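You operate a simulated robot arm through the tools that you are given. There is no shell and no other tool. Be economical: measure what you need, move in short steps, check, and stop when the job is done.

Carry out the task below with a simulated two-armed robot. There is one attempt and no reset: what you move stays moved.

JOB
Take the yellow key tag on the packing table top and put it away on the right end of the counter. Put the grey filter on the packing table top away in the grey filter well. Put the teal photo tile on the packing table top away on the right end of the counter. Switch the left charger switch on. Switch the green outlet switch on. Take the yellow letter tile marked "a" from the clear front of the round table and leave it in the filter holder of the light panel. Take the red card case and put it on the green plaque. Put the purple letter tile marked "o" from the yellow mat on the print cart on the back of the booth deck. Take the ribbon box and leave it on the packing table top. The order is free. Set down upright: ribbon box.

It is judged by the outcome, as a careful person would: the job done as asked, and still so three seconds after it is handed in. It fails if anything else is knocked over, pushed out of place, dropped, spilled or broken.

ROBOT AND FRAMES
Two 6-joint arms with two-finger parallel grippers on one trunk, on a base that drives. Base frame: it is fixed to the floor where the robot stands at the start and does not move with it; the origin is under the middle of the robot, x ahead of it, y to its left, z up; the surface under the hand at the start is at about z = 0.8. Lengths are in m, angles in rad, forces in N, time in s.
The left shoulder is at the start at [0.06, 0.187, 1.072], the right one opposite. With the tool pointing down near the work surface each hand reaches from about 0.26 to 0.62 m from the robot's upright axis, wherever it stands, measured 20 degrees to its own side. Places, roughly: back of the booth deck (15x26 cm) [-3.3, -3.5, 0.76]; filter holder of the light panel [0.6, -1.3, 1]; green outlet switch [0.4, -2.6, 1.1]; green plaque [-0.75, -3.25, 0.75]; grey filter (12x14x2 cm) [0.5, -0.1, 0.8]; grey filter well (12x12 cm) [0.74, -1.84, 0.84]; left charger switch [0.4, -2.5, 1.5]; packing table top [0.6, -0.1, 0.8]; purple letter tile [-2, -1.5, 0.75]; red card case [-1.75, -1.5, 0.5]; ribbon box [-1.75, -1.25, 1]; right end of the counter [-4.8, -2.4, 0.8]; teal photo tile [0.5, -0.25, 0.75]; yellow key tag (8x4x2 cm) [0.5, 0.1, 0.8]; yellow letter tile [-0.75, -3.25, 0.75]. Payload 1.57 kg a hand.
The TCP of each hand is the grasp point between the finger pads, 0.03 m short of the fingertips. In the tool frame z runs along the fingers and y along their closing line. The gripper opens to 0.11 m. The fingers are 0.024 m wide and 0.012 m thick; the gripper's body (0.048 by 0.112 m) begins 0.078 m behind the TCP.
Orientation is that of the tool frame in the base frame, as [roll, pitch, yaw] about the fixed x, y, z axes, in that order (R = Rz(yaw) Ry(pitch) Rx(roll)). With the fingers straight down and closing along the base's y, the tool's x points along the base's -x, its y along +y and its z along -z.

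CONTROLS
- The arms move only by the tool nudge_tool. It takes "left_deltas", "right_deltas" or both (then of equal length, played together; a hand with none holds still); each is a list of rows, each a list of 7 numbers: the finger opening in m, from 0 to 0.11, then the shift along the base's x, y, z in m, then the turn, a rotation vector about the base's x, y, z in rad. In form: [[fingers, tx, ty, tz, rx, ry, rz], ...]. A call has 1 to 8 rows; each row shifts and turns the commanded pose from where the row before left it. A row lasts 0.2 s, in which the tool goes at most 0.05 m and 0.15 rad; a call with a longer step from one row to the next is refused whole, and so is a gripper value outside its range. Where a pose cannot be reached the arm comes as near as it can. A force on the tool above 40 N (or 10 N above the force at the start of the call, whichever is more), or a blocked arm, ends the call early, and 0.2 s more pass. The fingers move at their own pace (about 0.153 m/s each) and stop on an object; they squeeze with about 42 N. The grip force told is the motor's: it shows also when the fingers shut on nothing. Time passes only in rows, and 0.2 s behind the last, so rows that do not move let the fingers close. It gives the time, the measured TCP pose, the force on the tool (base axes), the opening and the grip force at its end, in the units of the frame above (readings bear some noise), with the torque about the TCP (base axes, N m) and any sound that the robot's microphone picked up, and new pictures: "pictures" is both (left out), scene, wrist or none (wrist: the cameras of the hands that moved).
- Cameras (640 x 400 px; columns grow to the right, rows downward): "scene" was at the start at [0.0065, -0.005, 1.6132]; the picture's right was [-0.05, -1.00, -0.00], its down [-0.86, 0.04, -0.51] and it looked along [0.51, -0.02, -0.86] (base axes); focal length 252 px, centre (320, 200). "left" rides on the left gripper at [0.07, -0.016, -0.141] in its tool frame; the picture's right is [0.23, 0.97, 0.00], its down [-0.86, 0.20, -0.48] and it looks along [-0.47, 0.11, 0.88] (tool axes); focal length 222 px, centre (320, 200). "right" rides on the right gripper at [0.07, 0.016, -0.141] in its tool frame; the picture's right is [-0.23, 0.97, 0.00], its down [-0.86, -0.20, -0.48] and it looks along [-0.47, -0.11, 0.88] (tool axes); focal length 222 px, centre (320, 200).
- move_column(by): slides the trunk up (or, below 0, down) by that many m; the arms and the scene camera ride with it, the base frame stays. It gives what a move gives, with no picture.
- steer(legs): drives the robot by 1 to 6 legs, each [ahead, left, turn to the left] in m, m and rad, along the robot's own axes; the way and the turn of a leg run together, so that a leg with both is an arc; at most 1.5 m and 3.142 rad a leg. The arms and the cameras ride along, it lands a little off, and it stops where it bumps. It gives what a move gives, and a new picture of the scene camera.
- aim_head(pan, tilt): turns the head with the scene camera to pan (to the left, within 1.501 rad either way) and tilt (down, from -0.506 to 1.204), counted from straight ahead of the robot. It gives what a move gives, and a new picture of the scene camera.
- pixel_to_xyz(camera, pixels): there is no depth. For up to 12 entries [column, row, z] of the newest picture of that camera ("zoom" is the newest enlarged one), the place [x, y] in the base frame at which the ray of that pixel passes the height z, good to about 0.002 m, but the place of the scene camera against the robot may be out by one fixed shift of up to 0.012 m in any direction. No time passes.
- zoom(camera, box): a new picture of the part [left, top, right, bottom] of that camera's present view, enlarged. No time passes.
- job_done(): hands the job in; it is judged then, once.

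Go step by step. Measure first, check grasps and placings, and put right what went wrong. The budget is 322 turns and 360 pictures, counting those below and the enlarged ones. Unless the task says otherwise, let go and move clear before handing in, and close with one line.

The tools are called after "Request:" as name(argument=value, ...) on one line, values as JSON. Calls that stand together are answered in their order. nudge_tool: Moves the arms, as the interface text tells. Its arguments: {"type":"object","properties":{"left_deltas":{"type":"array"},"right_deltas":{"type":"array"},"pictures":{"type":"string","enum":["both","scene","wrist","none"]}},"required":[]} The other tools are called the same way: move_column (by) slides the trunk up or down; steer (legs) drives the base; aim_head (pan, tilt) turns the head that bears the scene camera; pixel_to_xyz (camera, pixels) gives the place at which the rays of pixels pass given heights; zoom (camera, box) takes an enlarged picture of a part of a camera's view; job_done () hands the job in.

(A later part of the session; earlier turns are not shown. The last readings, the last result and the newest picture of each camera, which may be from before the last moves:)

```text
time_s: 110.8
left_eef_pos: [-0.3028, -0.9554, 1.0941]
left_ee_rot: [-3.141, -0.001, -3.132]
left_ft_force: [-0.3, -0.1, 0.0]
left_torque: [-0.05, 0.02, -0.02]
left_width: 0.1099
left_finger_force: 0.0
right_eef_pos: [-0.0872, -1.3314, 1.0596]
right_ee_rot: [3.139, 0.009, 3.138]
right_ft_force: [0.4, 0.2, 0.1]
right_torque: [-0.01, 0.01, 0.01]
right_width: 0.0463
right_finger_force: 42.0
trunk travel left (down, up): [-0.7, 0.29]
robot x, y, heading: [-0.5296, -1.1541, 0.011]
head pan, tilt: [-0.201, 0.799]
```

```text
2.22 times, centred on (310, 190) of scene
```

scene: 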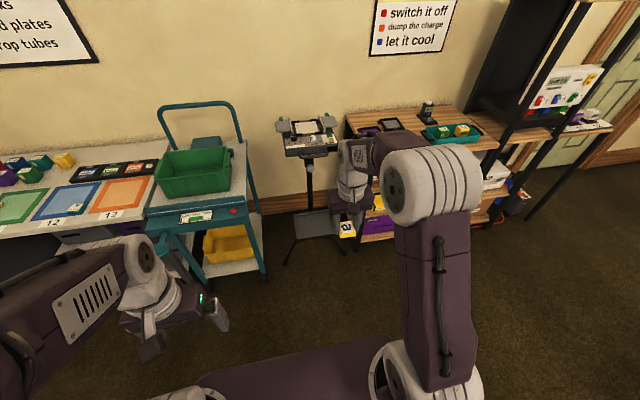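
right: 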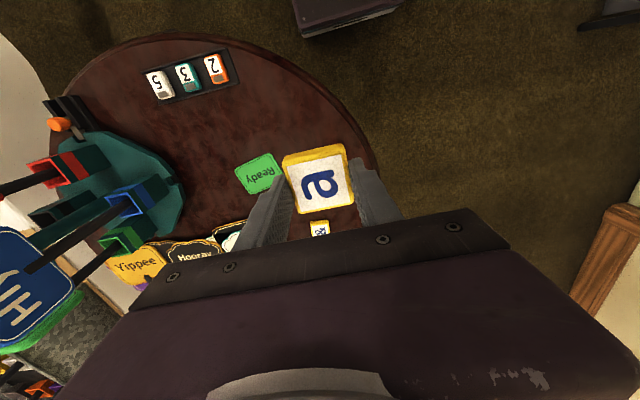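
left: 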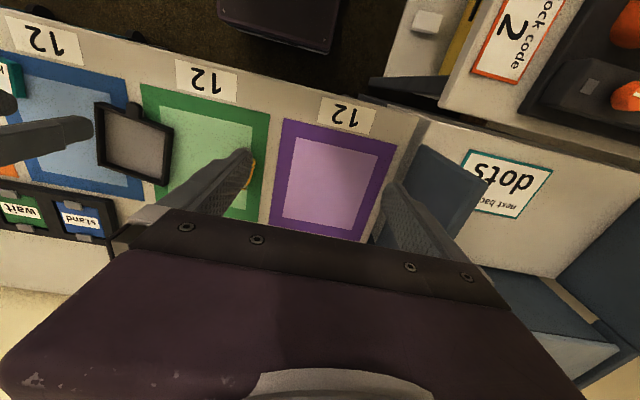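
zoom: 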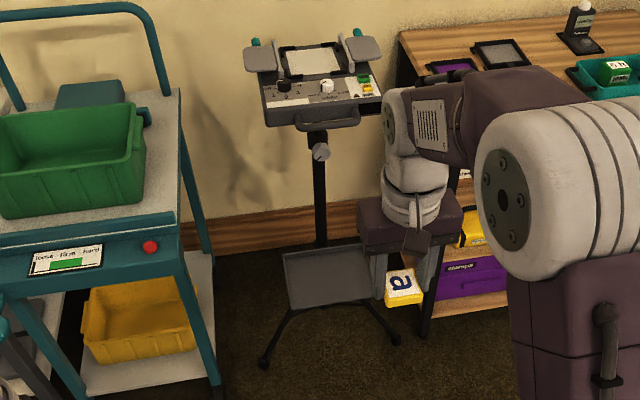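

Request:
steer(legs=[[0.5, -0.08, -0.01]])

Request:
aim_head(pan=-0.1, tilt=0.8)

Request:
nudge_tool(right_deltas=[[0.0, 0, 0.0, 0.05, 0, 0, 0], [0.0, 0, 0.0, 0.05, 0, 0, 0], [0.0, 0, 0.0, 0.04, 0, 0, 0]], pictures="both")

```text
time_s: 113.8
left_eef_pos: [0.197, -1.0355, 1.0946]
left_ee_rot: [-3.141, -0.002, 3.139]
left_ft_force: [-0.9, 0.7, 0.3]
left_torque: [-0.03, -0.01, -0.01]
left_width: 0.1101
left_finger_force: 0.0
right_eef_pos: [0.4076, -1.4133, 1.0602]
right_ee_rot: [3.139, 0.009, 3.13]
right_ft_force: [-0.2, -0.6, -0.4]
right_torque: [0.01, 0.01, 0.01]
right_width: 0.0466
right_finger_force: 41.7
trunk travel left (down, up): [-0.7, 0.29]
robot x, y, heading: [-0.0334, -1.2333, -0.003]
head pan, tilt: [-0.201, 0.799]
```

scene: 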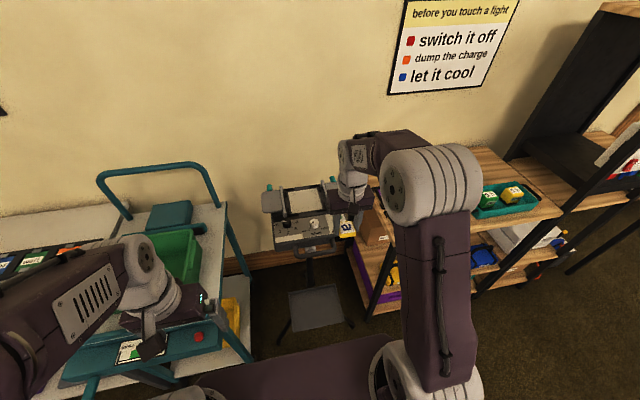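

```text
time_s: 114.5
left_eef_pos: [0.1984, -1.035, 1.0942]
left_ee_rot: [3.14, -0.002, 3.141]
left_ft_force: [0.1, 0.1, -0.7]
left_torque: [-0.03, 0.01, 0.02]
left_width: 0.1098
left_finger_force: 0.1
right_eef_pos: [0.409, -1.4132, 1.0595]
right_ee_rot: [3.14, 0.008, 3.128]
right_ft_force: [0.4, -0.1, -0.5]
right_torque: [-0.01, 0.0, -0.01]
right_width: 0.0465
right_finger_force: 42.0
trunk travel left (down, up): [-0.7, 0.29]
robot x, y, heading: [-0.0316, -1.2337, -0.003]
head pan, tilt: [-0.099, 0.799]
```

scene: 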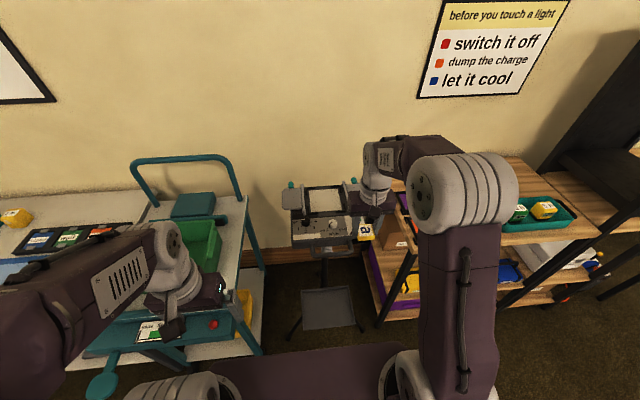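

```text
time_s: 115.3
left_eef_pos: [0.1973, -1.0347, 1.0943]
left_ee_rot: [3.141, -0.001, 3.139]
left_ft_force: [0.2, 0.0, -0.1]
left_torque: [0.01, 0.03, -0.04]
left_width: 0.1097
left_finger_force: 0.0
right_eef_pos: [0.4081, -1.413, 1.2002]
right_ee_rot: [3.141, 0.011, 3.13]
right_ft_force: [-0.6, -0.8, -0.5]
right_torque: [0.0, 0.01, 0.0]
right_width: 0.0468
right_finger_force: 42.2
trunk travel left (down, up): [-0.7, 0.29]
robot x, y, heading: [-0.0342, -1.2337, 0.001]
head pan, tilt: [-0.099, 0.799]
```

scene: 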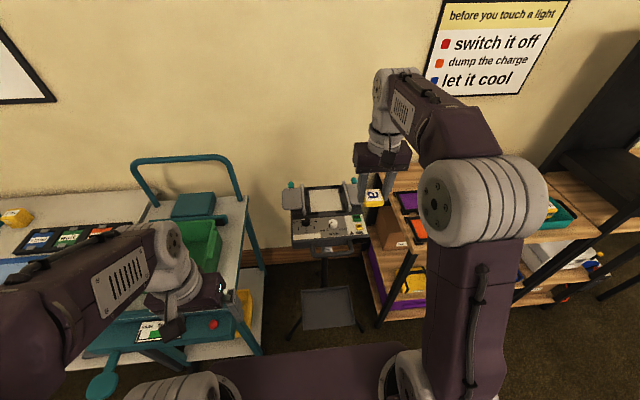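
right: 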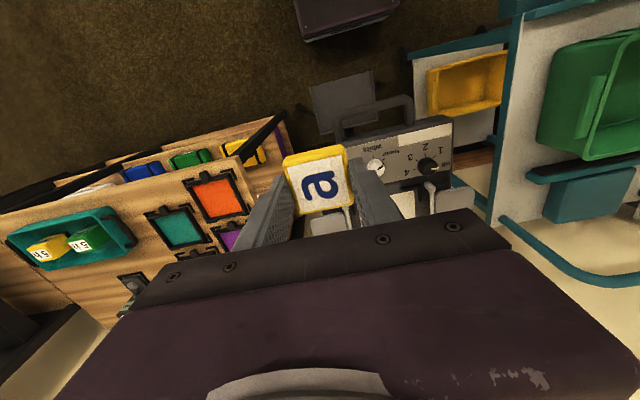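

Request:
zoom(camera="scene", box=[270, 160, 380, 260])

Request:
zoom(camera="left", box=[0, 0, 640, 400])

```text
4.00 times, centred on (325, 210) of scene
```

zoom: 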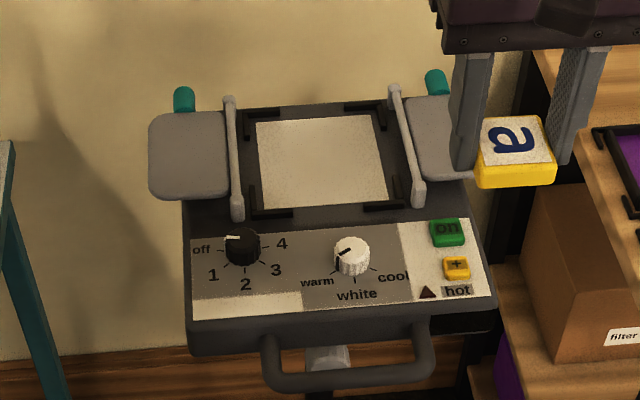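

```text
1.00 times, centred on (320, 200) of left (not enlarged: the box is as wide or as high as the picture)
```

zoom: 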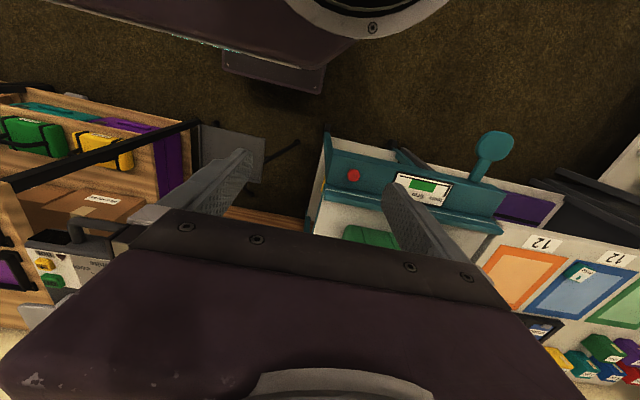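

Request:
pixel_to_xyz(camera="scene", pixels=[[305.5, 219, 0.95], [305.5, 219, 1.0], [333, 222.5, 0.95], [333, 222.5, 1.0], [325.5, 200, 0.95], [325.5, 200, 1.0]])

Request:
pixel_to_xyz(camera="right", pixels=[[427, 168, 0.95], [427, 168, 1.0], [375, 168, 0.95], [375, 168, 1.0]])

```text
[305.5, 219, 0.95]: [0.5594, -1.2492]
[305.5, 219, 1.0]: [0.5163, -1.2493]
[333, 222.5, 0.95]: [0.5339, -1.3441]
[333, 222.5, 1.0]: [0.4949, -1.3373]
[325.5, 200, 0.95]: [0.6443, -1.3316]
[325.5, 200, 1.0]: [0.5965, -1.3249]
```

```text
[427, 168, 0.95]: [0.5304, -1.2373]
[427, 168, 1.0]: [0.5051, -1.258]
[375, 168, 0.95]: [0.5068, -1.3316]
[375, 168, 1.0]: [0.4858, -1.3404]
```

Request:
steer(legs=[[0.07, 0, 0]])

Request:
nudge_tool(right_deltas=[[0.0, 0.024, 0.017, 0, 0, 0, 0.01], [0.0, 0.024, 0.017, 0, 0, 0, 0], [0.0, 0.024, 0.017, 0, 0, 0, 0], [0.0, 0.024, 0.017, -0.02, 0, 0, 0], [0.0, 0.024, 0.017, -0.03, 0, 0, 0], [0.0, 0, 0, -0.03, 0, 0, 0]], pictures="both")

Request:
zoom(camera="scene", box=[270, 160, 380, 260])

```text
time_s: 116.3
left_eef_pos: [0.2661, -1.0363, 1.095]
left_ee_rot: [3.14, 0.0, 3.142]
left_ft_force: [0.5, -0.3, -0.5]
left_torque: [0.01, 0.0, 0.02]
left_width: 0.1101
left_finger_force: 0.0
right_eef_pos: [0.4772, -1.4126, 1.2003]
right_ee_rot: [3.14, 0.012, 3.129]
right_ft_force: [0.1, -0.4, 0.2]
right_torque: [0.0, 0.0, -0.02]
right_width: 0.0467
right_finger_force: 42.0
trunk travel left (down, up): [-0.7, 0.29]
robot x, y, heading: [0.0384, -1.232, 0.002]
head pan, tilt: [-0.099, 0.799]
```

scene: 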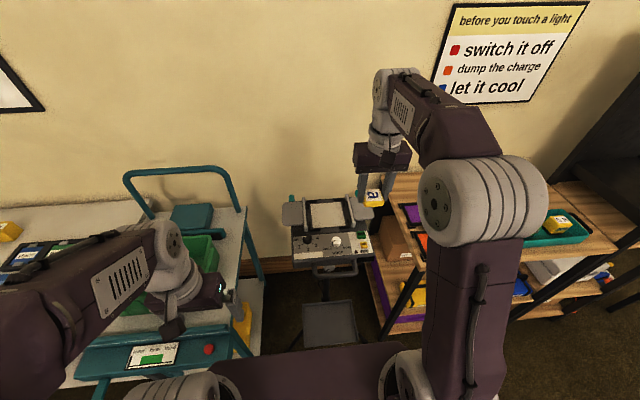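

```text
time_s: 117.7
left_eef_pos: [0.2681, -1.0354, 1.0939]
left_ee_rot: [-3.14, -0.001, 3.139]
left_ft_force: [0.2, 0.0, -0.9]
left_torque: [-0.05, 0.01, 0.01]
left_width: 0.1101
left_finger_force: 0.0
right_eef_pos: [0.5878, -1.329, 1.1353]
right_ee_rot: [-3.14, 0.005, 3.14]
right_ft_force: [0.4, 0.4, -0.3]
right_torque: [0.01, -0.02, -0.02]
right_width: 0.0466
right_finger_force: 41.9
right hand out of reach, approached as far as the arm can: row 5, 6
trunk travel left (down, up): [-0.7, 0.29]
robot x, y, heading: [0.0377, -1.2318, 0.0]
head pan, tilt: [-0.099, 0.799]
```

scene: 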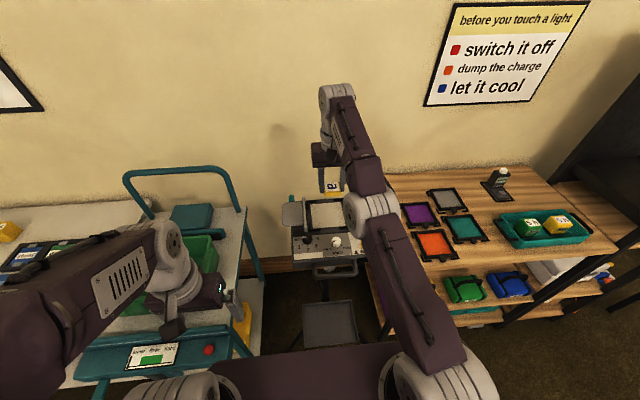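
right: 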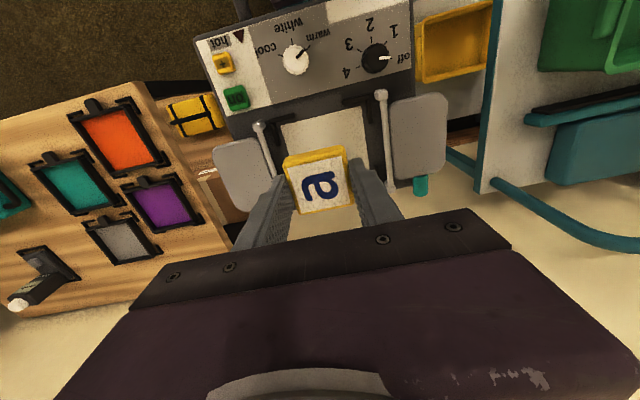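

```text
4.00 times, centred on (325, 210) of scene
```

zoom: 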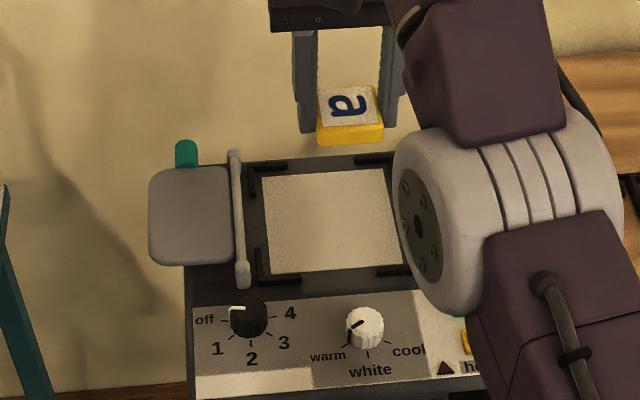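

Request:
zoom(camera="right", box=[200, 70, 460, 240])

```text
2.35 times, centred on (330, 155) of right
```

zoom: 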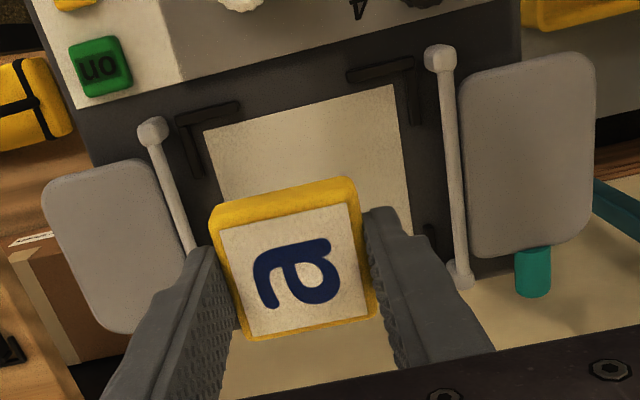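

Request:
pixel_to_xyz(camera="zoom", pixels=[[205, 130, 0.98], [390, 85, 0.98], [175, 118, 0.98], [413, 57, 0.98], [438, 55, 0.99], [460, 275, 0.99], [150, 130, 0.99], [410, 222, 0.98], [433, 225, 0.98]])

Request:
pixel_to_xyz(camera="scene", pixels=[[311, 203.5, 0.98], [314.7, 229, 0.98], [342.5, 202, 0.98], [325.5, 216, 0.98]])

```text
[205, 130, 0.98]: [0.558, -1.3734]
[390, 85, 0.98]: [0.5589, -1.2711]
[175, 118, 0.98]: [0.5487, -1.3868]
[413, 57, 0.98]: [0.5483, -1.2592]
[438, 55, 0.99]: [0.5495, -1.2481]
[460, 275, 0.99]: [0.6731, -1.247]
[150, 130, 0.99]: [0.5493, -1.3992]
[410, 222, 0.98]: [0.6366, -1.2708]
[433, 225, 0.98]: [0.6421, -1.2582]
```

```text
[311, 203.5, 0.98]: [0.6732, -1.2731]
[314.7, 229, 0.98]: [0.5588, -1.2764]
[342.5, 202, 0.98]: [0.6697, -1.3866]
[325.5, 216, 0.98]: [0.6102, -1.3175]
```

Request:
nudge_tool(right_deltas=[[0.0, 0.0, 0.0, -0.02, 0, 0, 0], [0.0, 0.005, 0.003, -0.02, 0, 0, 0], [0.0, 0.005, 0.002, -0.02, 0, 0, 0], [0.0, 0, 0, 0, 0, 0, 0]], pictures="wrist")

```text
time_s: 118.7
left_eef_pos: [0.2672, -1.0359, 1.0944]
left_ee_rot: [3.141, -0.001, 3.139]
left_ft_force: [-0.1, -0.1, 0.6]
left_torque: [0.01, 0.02, 0.0]
left_width: 0.1099
left_finger_force: 0.1
right_eef_pos: [0.6034, -1.3234, 1.088]
right_ee_rot: [3.141, 0.008, 3.14]
right_ft_force: [0.3, -0.2, -0.2]
right_torque: [0.01, 0.02, -0.01]
right_width: 0.0465
right_finger_force: 42.1
right hand out of reach, approached as far as the arm can: row 1, 3
trunk travel left (down, up): [-0.7, 0.29]
robot x, y, heading: [0.04, -1.2353, 0.0]
head pan, tilt: [-0.099, 0.799]
```

right: 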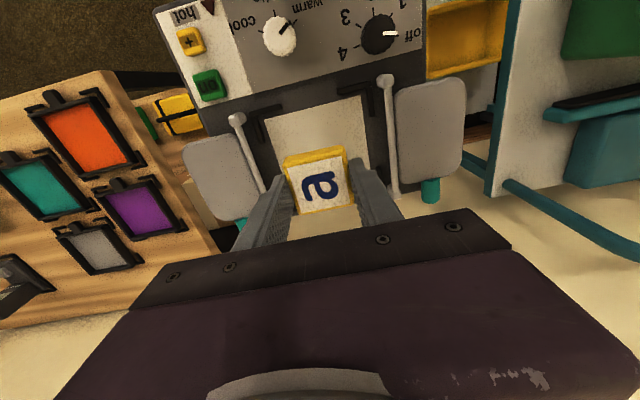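

Request:
nudge_tool(right_deltas=[[0.0, 0.0, 0.0, -0.025, 0, 0, 0], [0.0, 0.001, 0, -0.02, 0, 0, 0], [0.0, 0.001, 0, -0.01, 0, 0, 0], [0.0, 0, 0, -0.005, 0, 0, 0], [0.0, 0, 0, 0, 0, 0, 0]], pictures="wrist")

```text
time_s: 119.9
left_eef_pos: [0.2652, -1.0345, 1.0942]
left_ee_rot: [3.141, -0.001, 3.14]
left_ft_force: [1.1, 0.1, -0.1]
left_torque: [0.02, 0.0, 0.0]
left_width: 0.1099
left_finger_force: 0.1
right_eef_pos: [0.6178, -1.3206, 1.0318]
right_ee_rot: [-3.142, 0.007, 3.138]
right_ft_force: [0.1, 0.6, -1.2]
right_torque: [-0.02, 0.0, -0.01]
right_width: 0.0468
right_finger_force: 41.8
right hand out of reach, approached as far as the arm can: row 1, 2
trunk travel left (down, up): [-0.7, 0.29]
robot x, y, heading: [0.0356, -1.2348, 0.004]
head pan, tilt: [-0.099, 0.799]
```

right: 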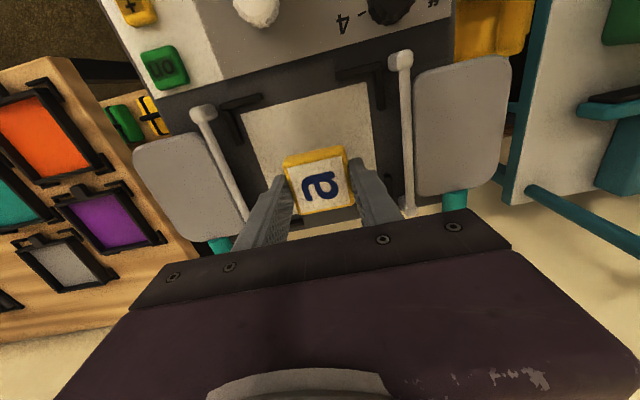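

Request:
nudge_tool(right_deltas=[[0.0, -0.008, -0.001, -0.005, 0, 0, 0], [0.0, 0, 0, -0.005, 0, 0, 0], [0.0, 0, 0, -0.004, 0, 0, 0], [0.0, 0, 0, 0, 0, 0, 0]], pictures="none")

```text
time_s: 120.9
left_eef_pos: [0.267, -1.0338, 1.0953]
left_ee_rot: [-3.141, -0.003, 3.14]
left_ft_force: [-0.2, -0.4, 0.3]
left_torque: [0.01, -0.03, -0.03]
left_width: 0.1098
left_finger_force: 0.1
right_eef_pos: [0.621, -1.3208, 1.018]
right_ee_rot: [-3.141, 0.007, 3.139]
right_ft_force: [-0.7, 0.4, -0.4]
right_torque: [0.0, -0.02, -0.01]
right_width: 0.0463
right_finger_force: 41.7
right hand out of reach, approached as far as the arm can: row 1
trunk travel left (down, up): [-0.7, 0.29]
robot x, y, heading: [0.0423, -1.2331, 0.002]
head pan, tilt: [-0.099, 0.799]
```

Request:
nudge_tool(right_deltas=[[0.0, -0.012, -0.001, 0, 0, 0, 0], [0.0, 0, 0, -0.004, 0, 0, 0], [0.0, 0, 0, -0.004, 0, 0, 0], [0.0, 0, 0, 0, 0, 0, 0]], pictures="wrist")

```text
time_s: 121.9
left_eef_pos: [0.2655, -1.0345, 1.0937]
left_ee_rot: [-3.14, -0.003, 3.14]
left_ft_force: [0.3, 0.3, 0.1]
left_torque: [-0.02, -0.03, -0.03]
left_width: 0.1099
left_finger_force: 0.1
right_eef_pos: [0.621, -1.3172, 1.013]
right_ee_rot: [3.14, 0.005, 3.14]
right_ft_force: [0.3, -0.5, -1.0]
right_torque: [-0.01, 0.03, -0.03]
right_width: 0.0462
right_finger_force: 42.0
right hand out of reach, approached as far as the arm can: row 1
trunk travel left (down, up): [-0.7, 0.29]
robot x, y, heading: [0.0365, -1.2335, 0.003]
head pan, tilt: [-0.099, 0.799]
```

right: 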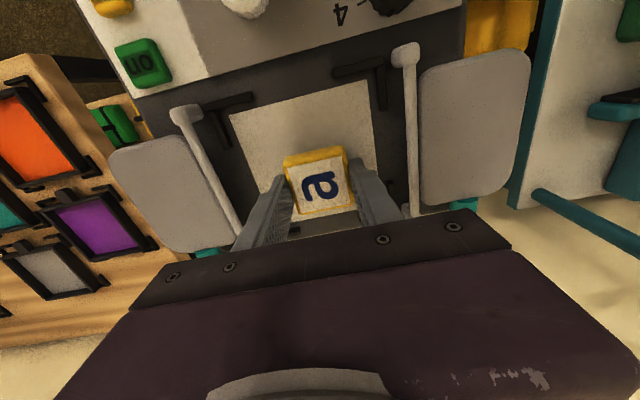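

Request:
pixel_to_xyz(camera="right", pixels=[[229, 117, 0.97], [369, 81, 0.97], [229, 117, 0.98], [369, 81, 0.98], [285, 163, 0.99], [344, 150, 0.99], [379, 165, 0.98]])

Request:
zoom(camera="scene", box=[270, 160, 380, 260])

```text
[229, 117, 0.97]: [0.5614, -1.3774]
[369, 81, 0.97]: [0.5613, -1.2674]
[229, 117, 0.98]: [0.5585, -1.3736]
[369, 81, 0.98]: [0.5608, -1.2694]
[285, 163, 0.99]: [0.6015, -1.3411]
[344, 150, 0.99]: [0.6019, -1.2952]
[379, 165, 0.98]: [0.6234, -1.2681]
```

```text
4.00 times, centred on (325, 210) of scene
```

zoom: 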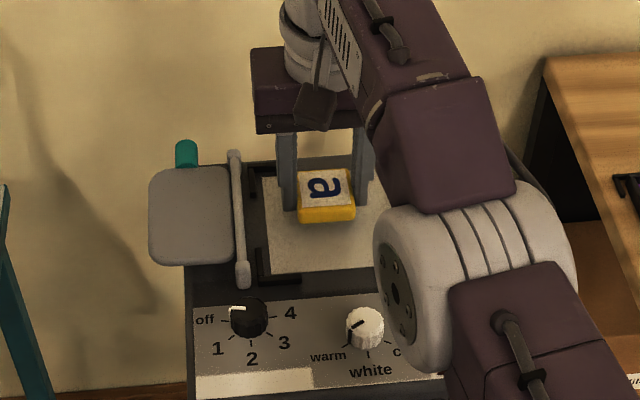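

Request:
nudge_tool(right_deltas=[[0.0, 0, 0, -0.004, 0, 0, 0], [0.0, 0, 0, -0.004, 0, 0, 0], [0.0, 0, 0, -0.004, 0, 0, 0], [0.0, 0, 0, 0, 0, 0, 0]], pictures="none")

```text
time_s: 122.9
left_eef_pos: [0.2668, -1.0342, 1.0928]
left_ee_rot: [-3.14, -0.002, 3.14]
left_ft_force: [0.4, -0.2, -0.1]
left_torque: [0.01, -0.02, 0.01]
left_width: 0.1103
left_finger_force: 0.0
right_eef_pos: [0.6237, -1.3182, 1.0006]
right_ee_rot: [-3.141, 0.005, 3.138]
right_ft_force: [0.0, 0.2, -0.9]
right_torque: [-0.02, -0.03, -0.01]
right_width: 0.0467
right_finger_force: 42.2
right hand out of reach, approached as far as the arm can: row 3
trunk travel left (down, up): [-0.7, 0.29]
robot x, y, heading: [0.0417, -1.2338, 0.002]
head pan, tilt: [-0.099, 0.799]
```

Request:
move_column(by=-0.008)

```text
time_s: 123.5
left_eef_pos: [0.2652, -1.0343, 1.0878]
left_ee_rot: [-3.142, 0.0, 3.14]
left_ft_force: [1.4, -0.3, 0.5]
left_torque: [0.0, 0.01, 0.02]
left_width: 0.1096
left_finger_force: 0.1
right_eef_pos: [0.6239, -1.3184, 1.0003]
right_ee_rot: [3.139, 0.023, 3.139]
right_ft_force: [-6.1, 0.4, 13.0]
right_torque: [-0.31, 0.34, -0.11]
right_width: 0.0467
right_finger_force: 42.3
trunk travel left (down, up): [-0.693, 0.297]
robot x, y, heading: [0.0361, -1.2346, 0.005]
head pan, tilt: [-0.099, 0.799]
stopped: the force on the tool passed its limit at 43 N (the readings are from after the stop); the commanded pose is now the measured one
```

Contact at TCP z≈1.000, so the tile rests on the holder. Releasing and lifting.

Request:
nudge_tool(right_deltas=[[0.0, 0, 0, 0.002, 0, 0, 0], [0.065, 0, 0, 0, 0, 0, 0], [0.065, 0, 0, 0, 0, 0, 0], [0.065, 0, 0, 0.03, 0, 0, 0], [0.065, 0, 0, 0.04, 0, 0, 0], [0.065, -0.01, 0, 0.04, 0, 0, 0], [0.065, -0.03, 0, 0.03, 0, 0, 0], [0.065, -0.03, 0, 0.02, 0, 0, 0]], pictures="both")

```text
time_s: 125.3
left_eef_pos: [0.2661, -1.0351, 1.0878]
left_ee_rot: [-3.142, -0.001, 3.139]
left_ft_force: [0.0, -0.9, -0.5]
left_torque: [0.01, -0.02, 0.0]
left_width: 0.11
left_finger_force: 0.2
right_eef_pos: [0.544, -1.32, 1.1492]
right_ee_rot: [3.141, 0.021, 3.14]
right_ft_force: [-0.5, 0.3, 0.1]
right_torque: [-0.04, -0.03, -0.01]
right_width: 0.0651
right_finger_force: 0.0
right hand out of reach, approached as far as the arm can: row 5
trunk travel left (down, up): [-0.693, 0.297]
robot x, y, heading: [0.0369, -1.2329, 0.006]
head pan, tilt: [-0.099, 0.799]
```

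scene: 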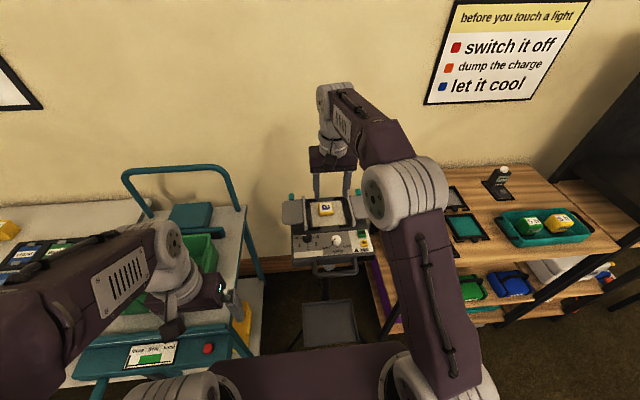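
right: 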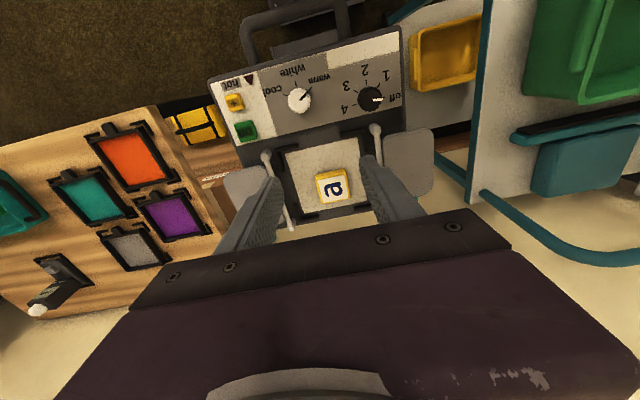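

Request:
steer(legs=[[-0.35, 0, 0], [0, 1.13, 0], [0.3, 0, 0]])

Request:
aim_head(pan=0, tilt=1.0)

Request:
nudge_tool(right_deltas=[[0.08, 0, 0, 0.0, 0, 0, 0]], left_deltas=[[0.08, 0, 0, 0.0, 0, 0, 0]], pictures="wrist")

```text
time_s: 134.6
left_eef_pos: [0.2102, 0.1004, 1.0865]
left_ee_rot: [-3.141, -0.001, -3.129]
left_ft_force: [-0.3, 0.8, 0.6]
left_torque: [-0.01, -0.01, 0.01]
left_width: 0.1102
left_finger_force: 0.1
right_eef_pos: [0.4916, -0.1821, 1.1473]
right_ee_rot: [3.141, 0.022, -3.129]
right_ft_force: [0.1, 0.0, -0.9]
right_torque: [-0.01, -0.02, -0.03]
right_width: 0.065
right_finger_force: 0.1
trunk travel left (down, up): [-0.693, 0.297]
robot x, y, heading: [-0.0156, -0.0976, 0.015]
head pan, tilt: [-0.099, 0.799]
```

scene: 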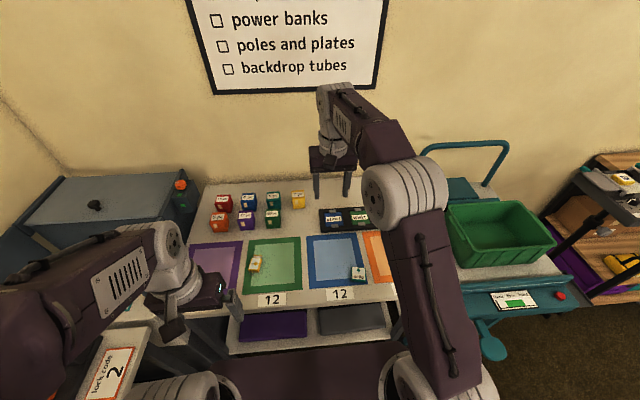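

```text
time_s: 135.4
left_eef_pos: [0.2103, 0.1007, 1.0875]
left_ee_rot: [-3.141, -0.003, -3.129]
left_ft_force: [-0.5, 0.1, -0.7]
left_torque: [-0.05, 0.02, -0.03]
left_width: 0.1101
left_finger_force: 0.1
right_eef_pos: [0.4924, -0.1814, 1.1471]
right_ee_rot: [3.139, 0.019, -3.131]
right_ft_force: [0.0, -0.4, -0.5]
right_torque: [0.0, 0.0, 0.0]
right_width: 0.0648
right_finger_force: 0.0
trunk travel left (down, up): [-0.693, 0.297]
robot x, y, heading: [-0.0139, -0.1023, 0.009]
head pan, tilt: [0.0, 1.0]
```

scene: 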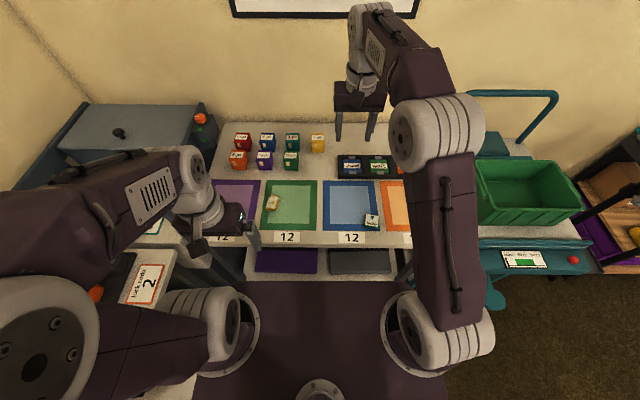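

```text
time_s: 135.8
left_eef_pos: [0.2102, 0.1006, 1.0862]
left_ee_rot: [-3.141, -0.002, -3.13]
left_ft_force: [-0.7, 0.1, 0.4]
left_torque: [0.03, -0.01, -0.02]
left_width: 0.0801
left_finger_force: 0.1
right_eef_pos: [0.4913, -0.1817, 1.1474]
right_ee_rot: [3.141, 0.019, -3.128]
right_ft_force: [-0.6, 0.2, 0.8]
right_torque: [-0.02, 0.01, -0.03]
right_width: 0.0803
right_finger_force: 0.0
trunk travel left (down, up): [-0.693, 0.297]
robot x, y, heading: [-0.0189, -0.1035, 0.013]
head pan, tilt: [0.0, 1.0]
```

right: 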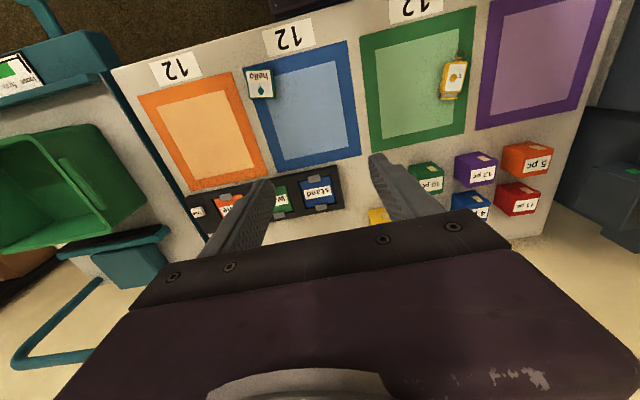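
left: 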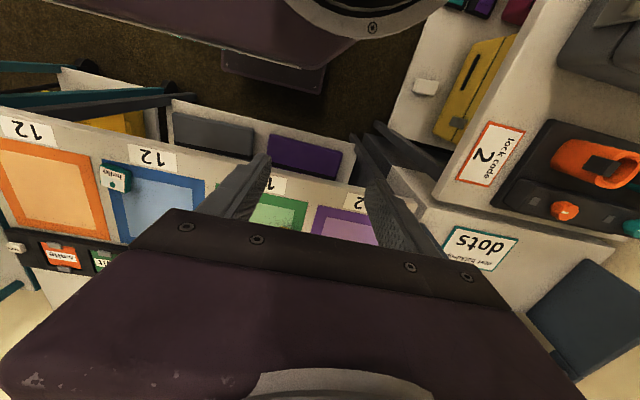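

Request:
pixel_to_xyz(camera="right", pixels=[[453, 77, 0.81], [261, 83, 0.815], [460, 50, 0.81], [447, 98, 0.81]])

Request:
nudge_tool(right_deltas=[[0.08, -0.01, -0.012, -0.025, 0, 0, 0], [0.08, -0.01, -0.012, -0.025, 0, 0, 0], [0.08, -0.01, -0.012, -0.025, 0, 0, 0], [0.08, -0.01, -0.012, -0.025, 0, 0, 0], [0.08, -0.01, -0.012, -0.025, 0, 0, 0], [0.08, -0.01, -0.012, -0.025, 0, 0, 0], [0.08, -0.01, -0.012, -0.025, 0, 0, 0], [0.08, -0.008, -0.013, -0.02, 0, 0, 0]], left_deltas=[[0.08, 0.033, -0.002, -0.02, 0, 0, 0], [0.08, 0.033, -0.002, -0.02, 0, 0, 0], [0.08, 0.033, -0.002, -0.02, 0, 0, 0], [0.08, 0.033, -0.002, -0.02, 0, 0, 0], [0.08, 0.033, -0.002, -0.02, 0, 0, 0], [0.08, 0.033, -0.002, -0.02, 0, 0, 0], [0.08, 0.033, -0.002, -0.02, 0, 0, 0], [0.08, 0.033, -0.002, -0.015, 0, 0, 0]], pictures="wrist")

```text
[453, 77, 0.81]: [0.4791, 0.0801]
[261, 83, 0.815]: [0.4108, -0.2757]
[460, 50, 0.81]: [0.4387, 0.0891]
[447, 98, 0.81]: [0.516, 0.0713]
```

```text
time_s: 137.6
left_eef_pos: [0.4757, 0.0841, 0.9313]
left_ee_rot: [-3.141, -0.004, -3.129]
left_ft_force: [0.7, -0.2, -0.3]
left_torque: [0.0, 0.03, 0.03]
left_width: 0.0799
left_finger_force: 0.1
right_eef_pos: [0.4137, -0.2792, 0.9519]
right_ee_rot: [3.139, 0.018, -3.13]
right_ft_force: [-0.5, 0.6, 0.3]
right_torque: [0.01, 0.02, -0.01]
right_width: 0.08
right_finger_force: 0.1
trunk travel left (down, up): [-0.693, 0.297]
robot x, y, heading: [-0.0157, -0.1006, 0.012]
head pan, tilt: [0.0, 1.0]
```

right: 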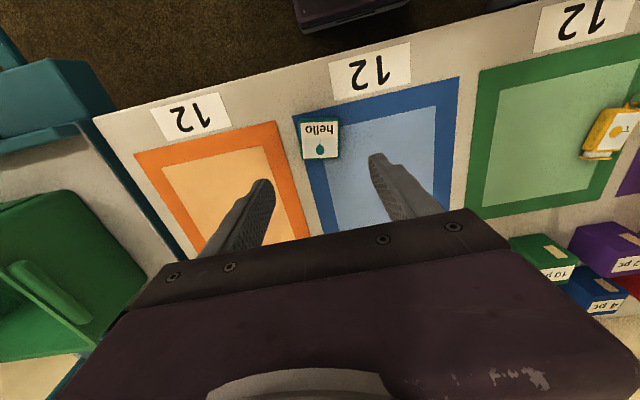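
left: 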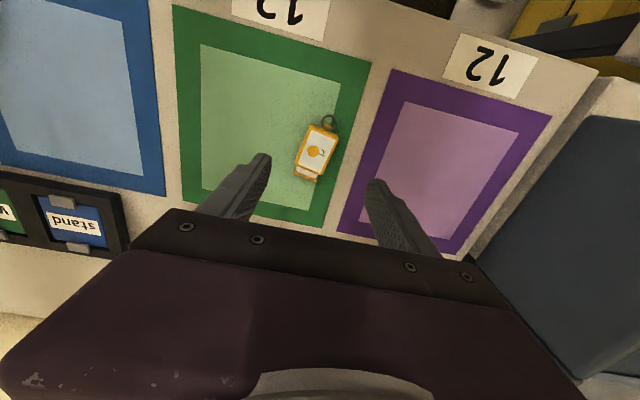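

Request:
zoom(camera="right", box=[270, 90, 370, 180])

Request:
pixel_to_xyz(camera="right", pixels=[[302, 121, 0.81], [339, 117, 0.81], [338, 156, 0.81], [305, 160, 0.81], [320, 139, 0.81], [320, 139, 0.8]])

Request:
zoom(camera="left", box=[270, 100, 370, 190])

Request:
pixel_to_xyz(camera="left", pixels=[[308, 125, 0.81], [337, 131, 0.81], [326, 175, 0.81], [296, 166, 0.81], [316, 151, 0.81], [330, 117, 0.805], [297, 175, 0.805], [315, 182, 0.805]])

```text
4.44 times, centred on (320, 135) of right
```

zoom: 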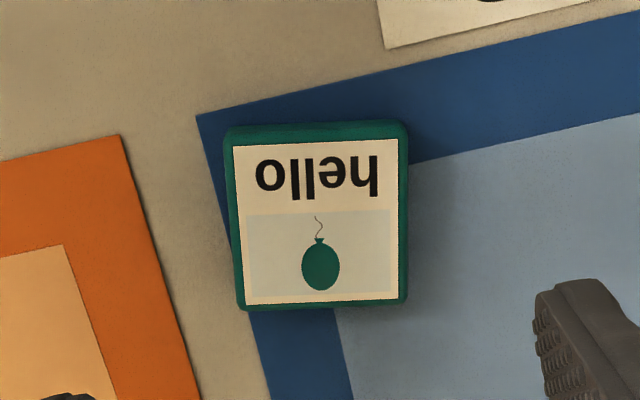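

```text
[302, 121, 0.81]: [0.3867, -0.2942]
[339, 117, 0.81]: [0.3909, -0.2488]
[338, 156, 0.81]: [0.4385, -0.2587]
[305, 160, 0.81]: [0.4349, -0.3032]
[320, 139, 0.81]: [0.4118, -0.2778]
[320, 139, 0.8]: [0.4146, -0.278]
```

```text
4.44 times, centred on (320, 145) of left
```

zoom: 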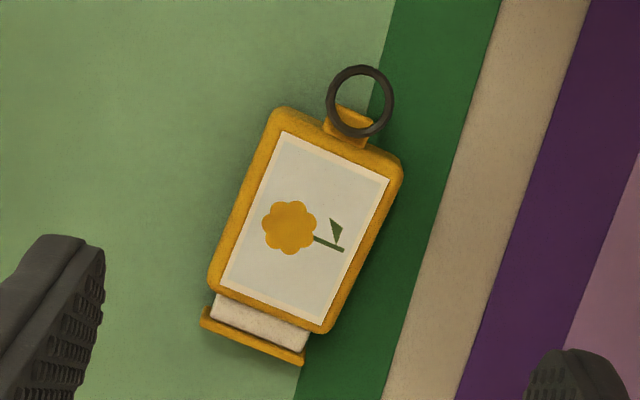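

```text
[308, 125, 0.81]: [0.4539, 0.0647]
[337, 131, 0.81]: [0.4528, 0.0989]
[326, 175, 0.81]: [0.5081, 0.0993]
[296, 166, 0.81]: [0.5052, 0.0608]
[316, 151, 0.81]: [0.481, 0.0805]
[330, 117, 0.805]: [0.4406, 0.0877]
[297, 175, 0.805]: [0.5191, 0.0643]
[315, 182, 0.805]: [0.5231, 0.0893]
```

Request:
nudge_tool(right_deltas=[[0.08, -0.001, 0.003, -0.02, 0, 0, -0.07], [0.08, 0, 0, -0.03, 0, 0, -0.07], [0.08, 0, 0, -0.03, 0, 0, 0], [0.08, 0, 0, -0.025, 0, 0, 0], [0.08, 0, 0, -0.01, 0, 0, 0], [0.08, 0, 0, 0, 0, 0, 0]], left_deltas=[[0.07, 0.004, -0.003, -0.02, 0, 0, 0], [0.07, 0, 0, -0.02, 0, 0, 0], [0.07, 0, 0, -0.025, 0, 0, 0], [0.07, 0, 0, -0.02, 0, 0, 0], [0.07, 0, 0, -0.009, 0, 0, 0], [0.07, 0, 0, 0, 0, 0, 0]], pictures="wrist")

```text
time_s: 139.0
left_eef_pos: [0.4776, 0.0806, 0.8378]
left_ee_rot: [-3.14, -0.001, -3.13]
left_ft_force: [0.6, -0.1, -0.8]
left_torque: [-0.01, -0.02, 0.0]
left_width: 0.07
left_finger_force: 0.0
right_eef_pos: [0.4133, -0.2762, 0.8378]
right_ee_rot: [3.141, 0.019, 3.011]
right_ft_force: [-1.1, -0.5, -0.1]
right_torque: [0.03, 0.0, 0.01]
right_width: 0.0798
right_finger_force: 0.1
trunk travel left (down, up): [-0.693, 0.297]
robot x, y, heading: [-0.0154, -0.1025, 0.011]
head pan, tilt: [0.0, 1.0]
```

right: 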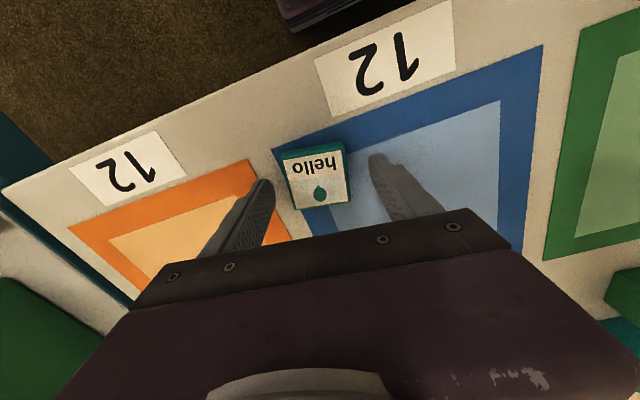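
left: 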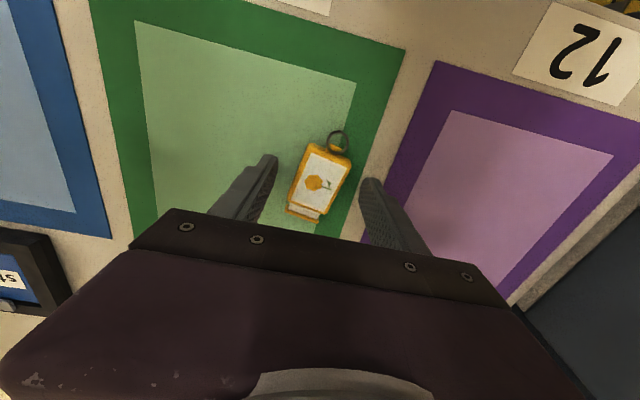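

Request:
nudge_tool(right_deltas=[[0.08, 0, 0, -0.004, 0, 0, 0], [0.03, 0, 0, 0, 0, 0, 0], [0.0, 0, 0, 0, 0, 0, 0], [0.0, 0, 0, 0, 0, 0, 0]], left_deltas=[[0.07, 0, 0, -0.004, 0, 0, 0], [0.03, 0, 0, 0, 0, 0, 0], [0.0, 0, 0, 0, 0, 0, 0], [0.0, 0, 0, 0, 0, 0, 0]], pictures="none")

Request:
nudge_tool(right_deltas=[[0.0, 0, 0, 0.03, 0, 0, 0], [0.0, 0, 0, 0.04, 0, 0, 0], [0.0, 0, 0, 0.04, 0, 0, 0.04], [0.0, 0, 0, 0.04, 0, 0, 0.04], [0.0, 0, 0, 0.04, 0, 0, 0.04]], left_deltas=[[0.0, 0, 0, 0.03, 0, 0, 0], [0.0, 0, 0, 0.04, 0, 0, 0], [0.0, 0, 0, 0.04, 0, 0, 0], [0.0, 0, 0, 0.04, 0, 0, 0], [0.0, 0, 0, 0.04, 0, 0, 0]], pictures="wrist")

```text
time_s: 140.0
left_eef_pos: [0.4783, 0.0809, 0.833]
left_ee_rot: [3.14, -0.002, -3.13]
left_ft_force: [0.4, -0.5, 0.4]
left_torque: [0.0, -0.02, 0.0]
left_width: 0.0367
left_finger_force: 42.0
right_eef_pos: [0.4129, -0.2764, 0.833]
right_ee_rot: [3.14, 0.018, 3.012]
right_ft_force: [0.2, 0.0, 0.7]
right_torque: [-0.05, -0.01, 0.0]
right_width: 0.0491
right_finger_force: 42.1
trunk travel left (down, up): [-0.693, 0.297]
robot x, y, heading: [-0.0158, -0.1024, 0.01]
head pan, tilt: [0.0, 1.0]
```

```text
time_s: 141.2
left_eef_pos: [0.4774, 0.0808, 1.0252]
left_ee_rot: [3.141, -0.001, -3.13]
left_ft_force: [-0.5, 0.1, -0.3]
left_torque: [-0.03, -0.01, 0.02]
left_width: 0.036
left_finger_force: 41.9
right_eef_pos: [0.4112, -0.2757, 1.0248]
right_ee_rot: [3.14, 0.019, 3.131]
right_ft_force: [-0.8, 0.0, 0.2]
right_torque: [-0.01, -0.03, -0.01]
right_width: 0.0491
right_finger_force: 42.2
trunk travel left (down, up): [-0.693, 0.297]
robot x, y, heading: [-0.0188, -0.1011, 0.016]
head pan, tilt: [0.0, 1.0]
```

right: 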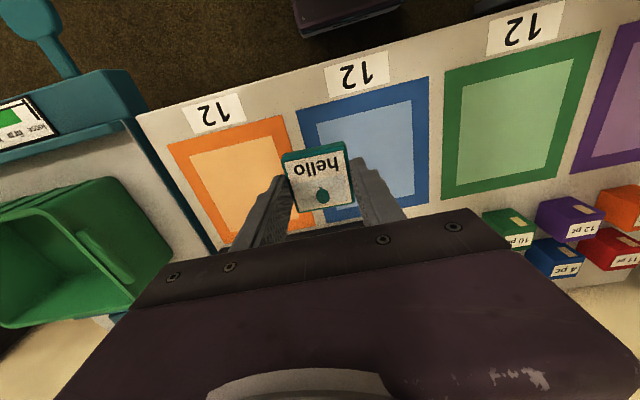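
left: 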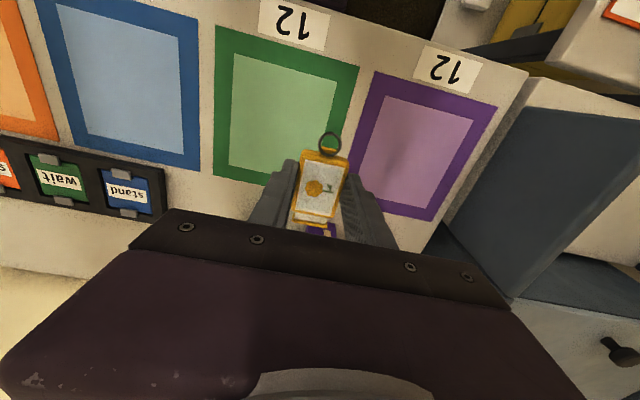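

Both are held (0.036 and 0.049). I'll back off and turn to look at the way to the counter.

Request:
steer(legs=[[-0.35, 0, 0], [0, 0, -1.57]])

Request:
aim_head(pan=-0.9, tilt=0.45)

Request:
aim_head(pan=-1.5, tilt=0.5)

```text
time_s: 147.3
left_eef_pos: [-0.1851, -0.602, 1.0237]
left_ee_rot: [-3.141, -0.002, 1.58]
left_ft_force: [0.5, -0.5, 0.2]
left_torque: [0.04, 0.0, 0.03]
left_width: 0.0367
left_finger_force: 41.5
right_eef_pos: [-0.5424, -0.5362, 1.0246]
right_ee_rot: [3.14, 0.021, 1.56]
right_ft_force: [-0.1, 0.0, -0.5]
right_torque: [0.0, -0.02, -0.02]
right_width: 0.0488
right_finger_force: 41.8
trunk travel left (down, up): [-0.693, 0.297]
robot x, y, heading: [-0.3641, -0.1064, -1.562]
head pan, tilt: [0.0, 1.0]
```

scene: 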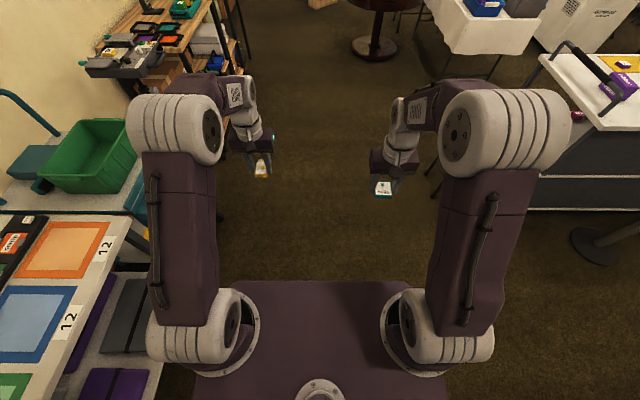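

```text
time_s: 148.5
left_eef_pos: [-0.1852, -0.6023, 1.0238]
left_ee_rot: [3.141, -0.003, 1.579]
left_ft_force: [0.3, -1.0, -0.3]
left_torque: [0.01, -0.04, 0.02]
left_width: 0.0367
left_finger_force: 42.0
right_eef_pos: [-0.5436, -0.5356, 1.0244]
right_ee_rot: [3.139, 0.019, 1.56]
right_ft_force: [0.6, 0.2, -0.3]
right_torque: [0.01, 0.02, 0.0]
right_width: 0.0488
right_finger_force: 41.5
trunk travel left (down, up): [-0.693, 0.297]
robot x, y, heading: [-0.3636, -0.1097, -1.561]
head pan, tilt: [-0.901, 0.45]
```

scene: 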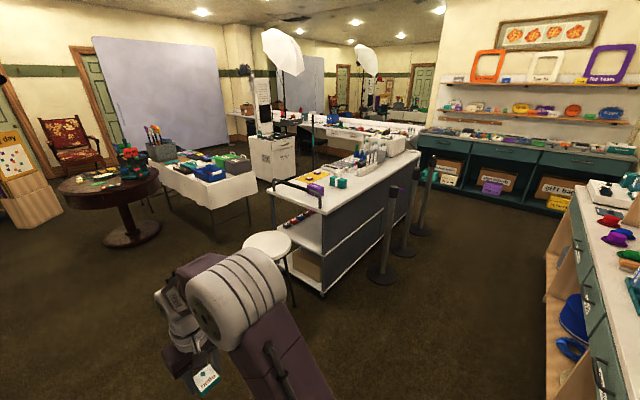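

```text
time_s: 149.5
left_eef_pos: [-0.1863, -0.6021, 1.0239]
left_ee_rot: [3.141, -0.003, 1.579]
left_ft_force: [-0.1, -0.7, 0.6]
left_torque: [-0.03, 0.0, 0.01]
left_width: 0.0364
left_finger_force: 42.0
right_eef_pos: [-0.5434, -0.5355, 1.025]
right_ee_rot: [3.141, 0.02, 1.558]
right_ft_force: [0.4, -0.1, -0.5]
right_torque: [0.04, 0.02, 0.01]
right_width: 0.0489
right_finger_force: 41.5
trunk travel left (down, up): [-0.693, 0.297]
robot x, y, heading: [-0.3674, -0.1061, -1.56]
head pan, tilt: [-1.499, 0.499]
```

scene: 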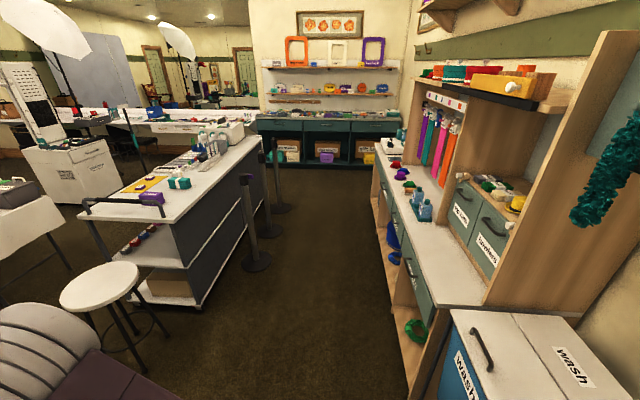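

Request:
pixel_to_xyz(camera="scene", pixels=[[258, 262, 0.0], [270, 230, 0.0], [280, 207, 0.0], [150, 196, 0.95], [197, 308, 0.0], [120, 360, 0.0], [400, 370, 0.0], [375, 195, 0.0], [258, 150, 0.9], [130, 255, 0.5], [395, 120, 0.9], [60, 205, 0.0]])

Request:
zoom(camera="scene", box=[70, 100, 290, 260])

```text
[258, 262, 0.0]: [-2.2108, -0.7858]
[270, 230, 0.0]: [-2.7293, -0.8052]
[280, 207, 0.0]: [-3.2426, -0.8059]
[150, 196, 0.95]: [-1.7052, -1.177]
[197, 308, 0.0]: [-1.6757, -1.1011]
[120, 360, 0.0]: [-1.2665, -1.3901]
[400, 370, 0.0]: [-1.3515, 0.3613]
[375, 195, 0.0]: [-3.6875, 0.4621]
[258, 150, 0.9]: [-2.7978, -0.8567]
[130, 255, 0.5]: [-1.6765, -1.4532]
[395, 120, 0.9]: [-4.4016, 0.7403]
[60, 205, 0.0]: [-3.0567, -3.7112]
```

```text
2.50 times, centred on (180, 180) of scene
```

zoom: 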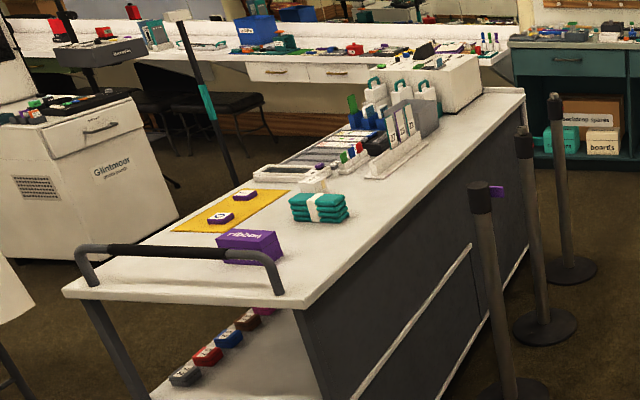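

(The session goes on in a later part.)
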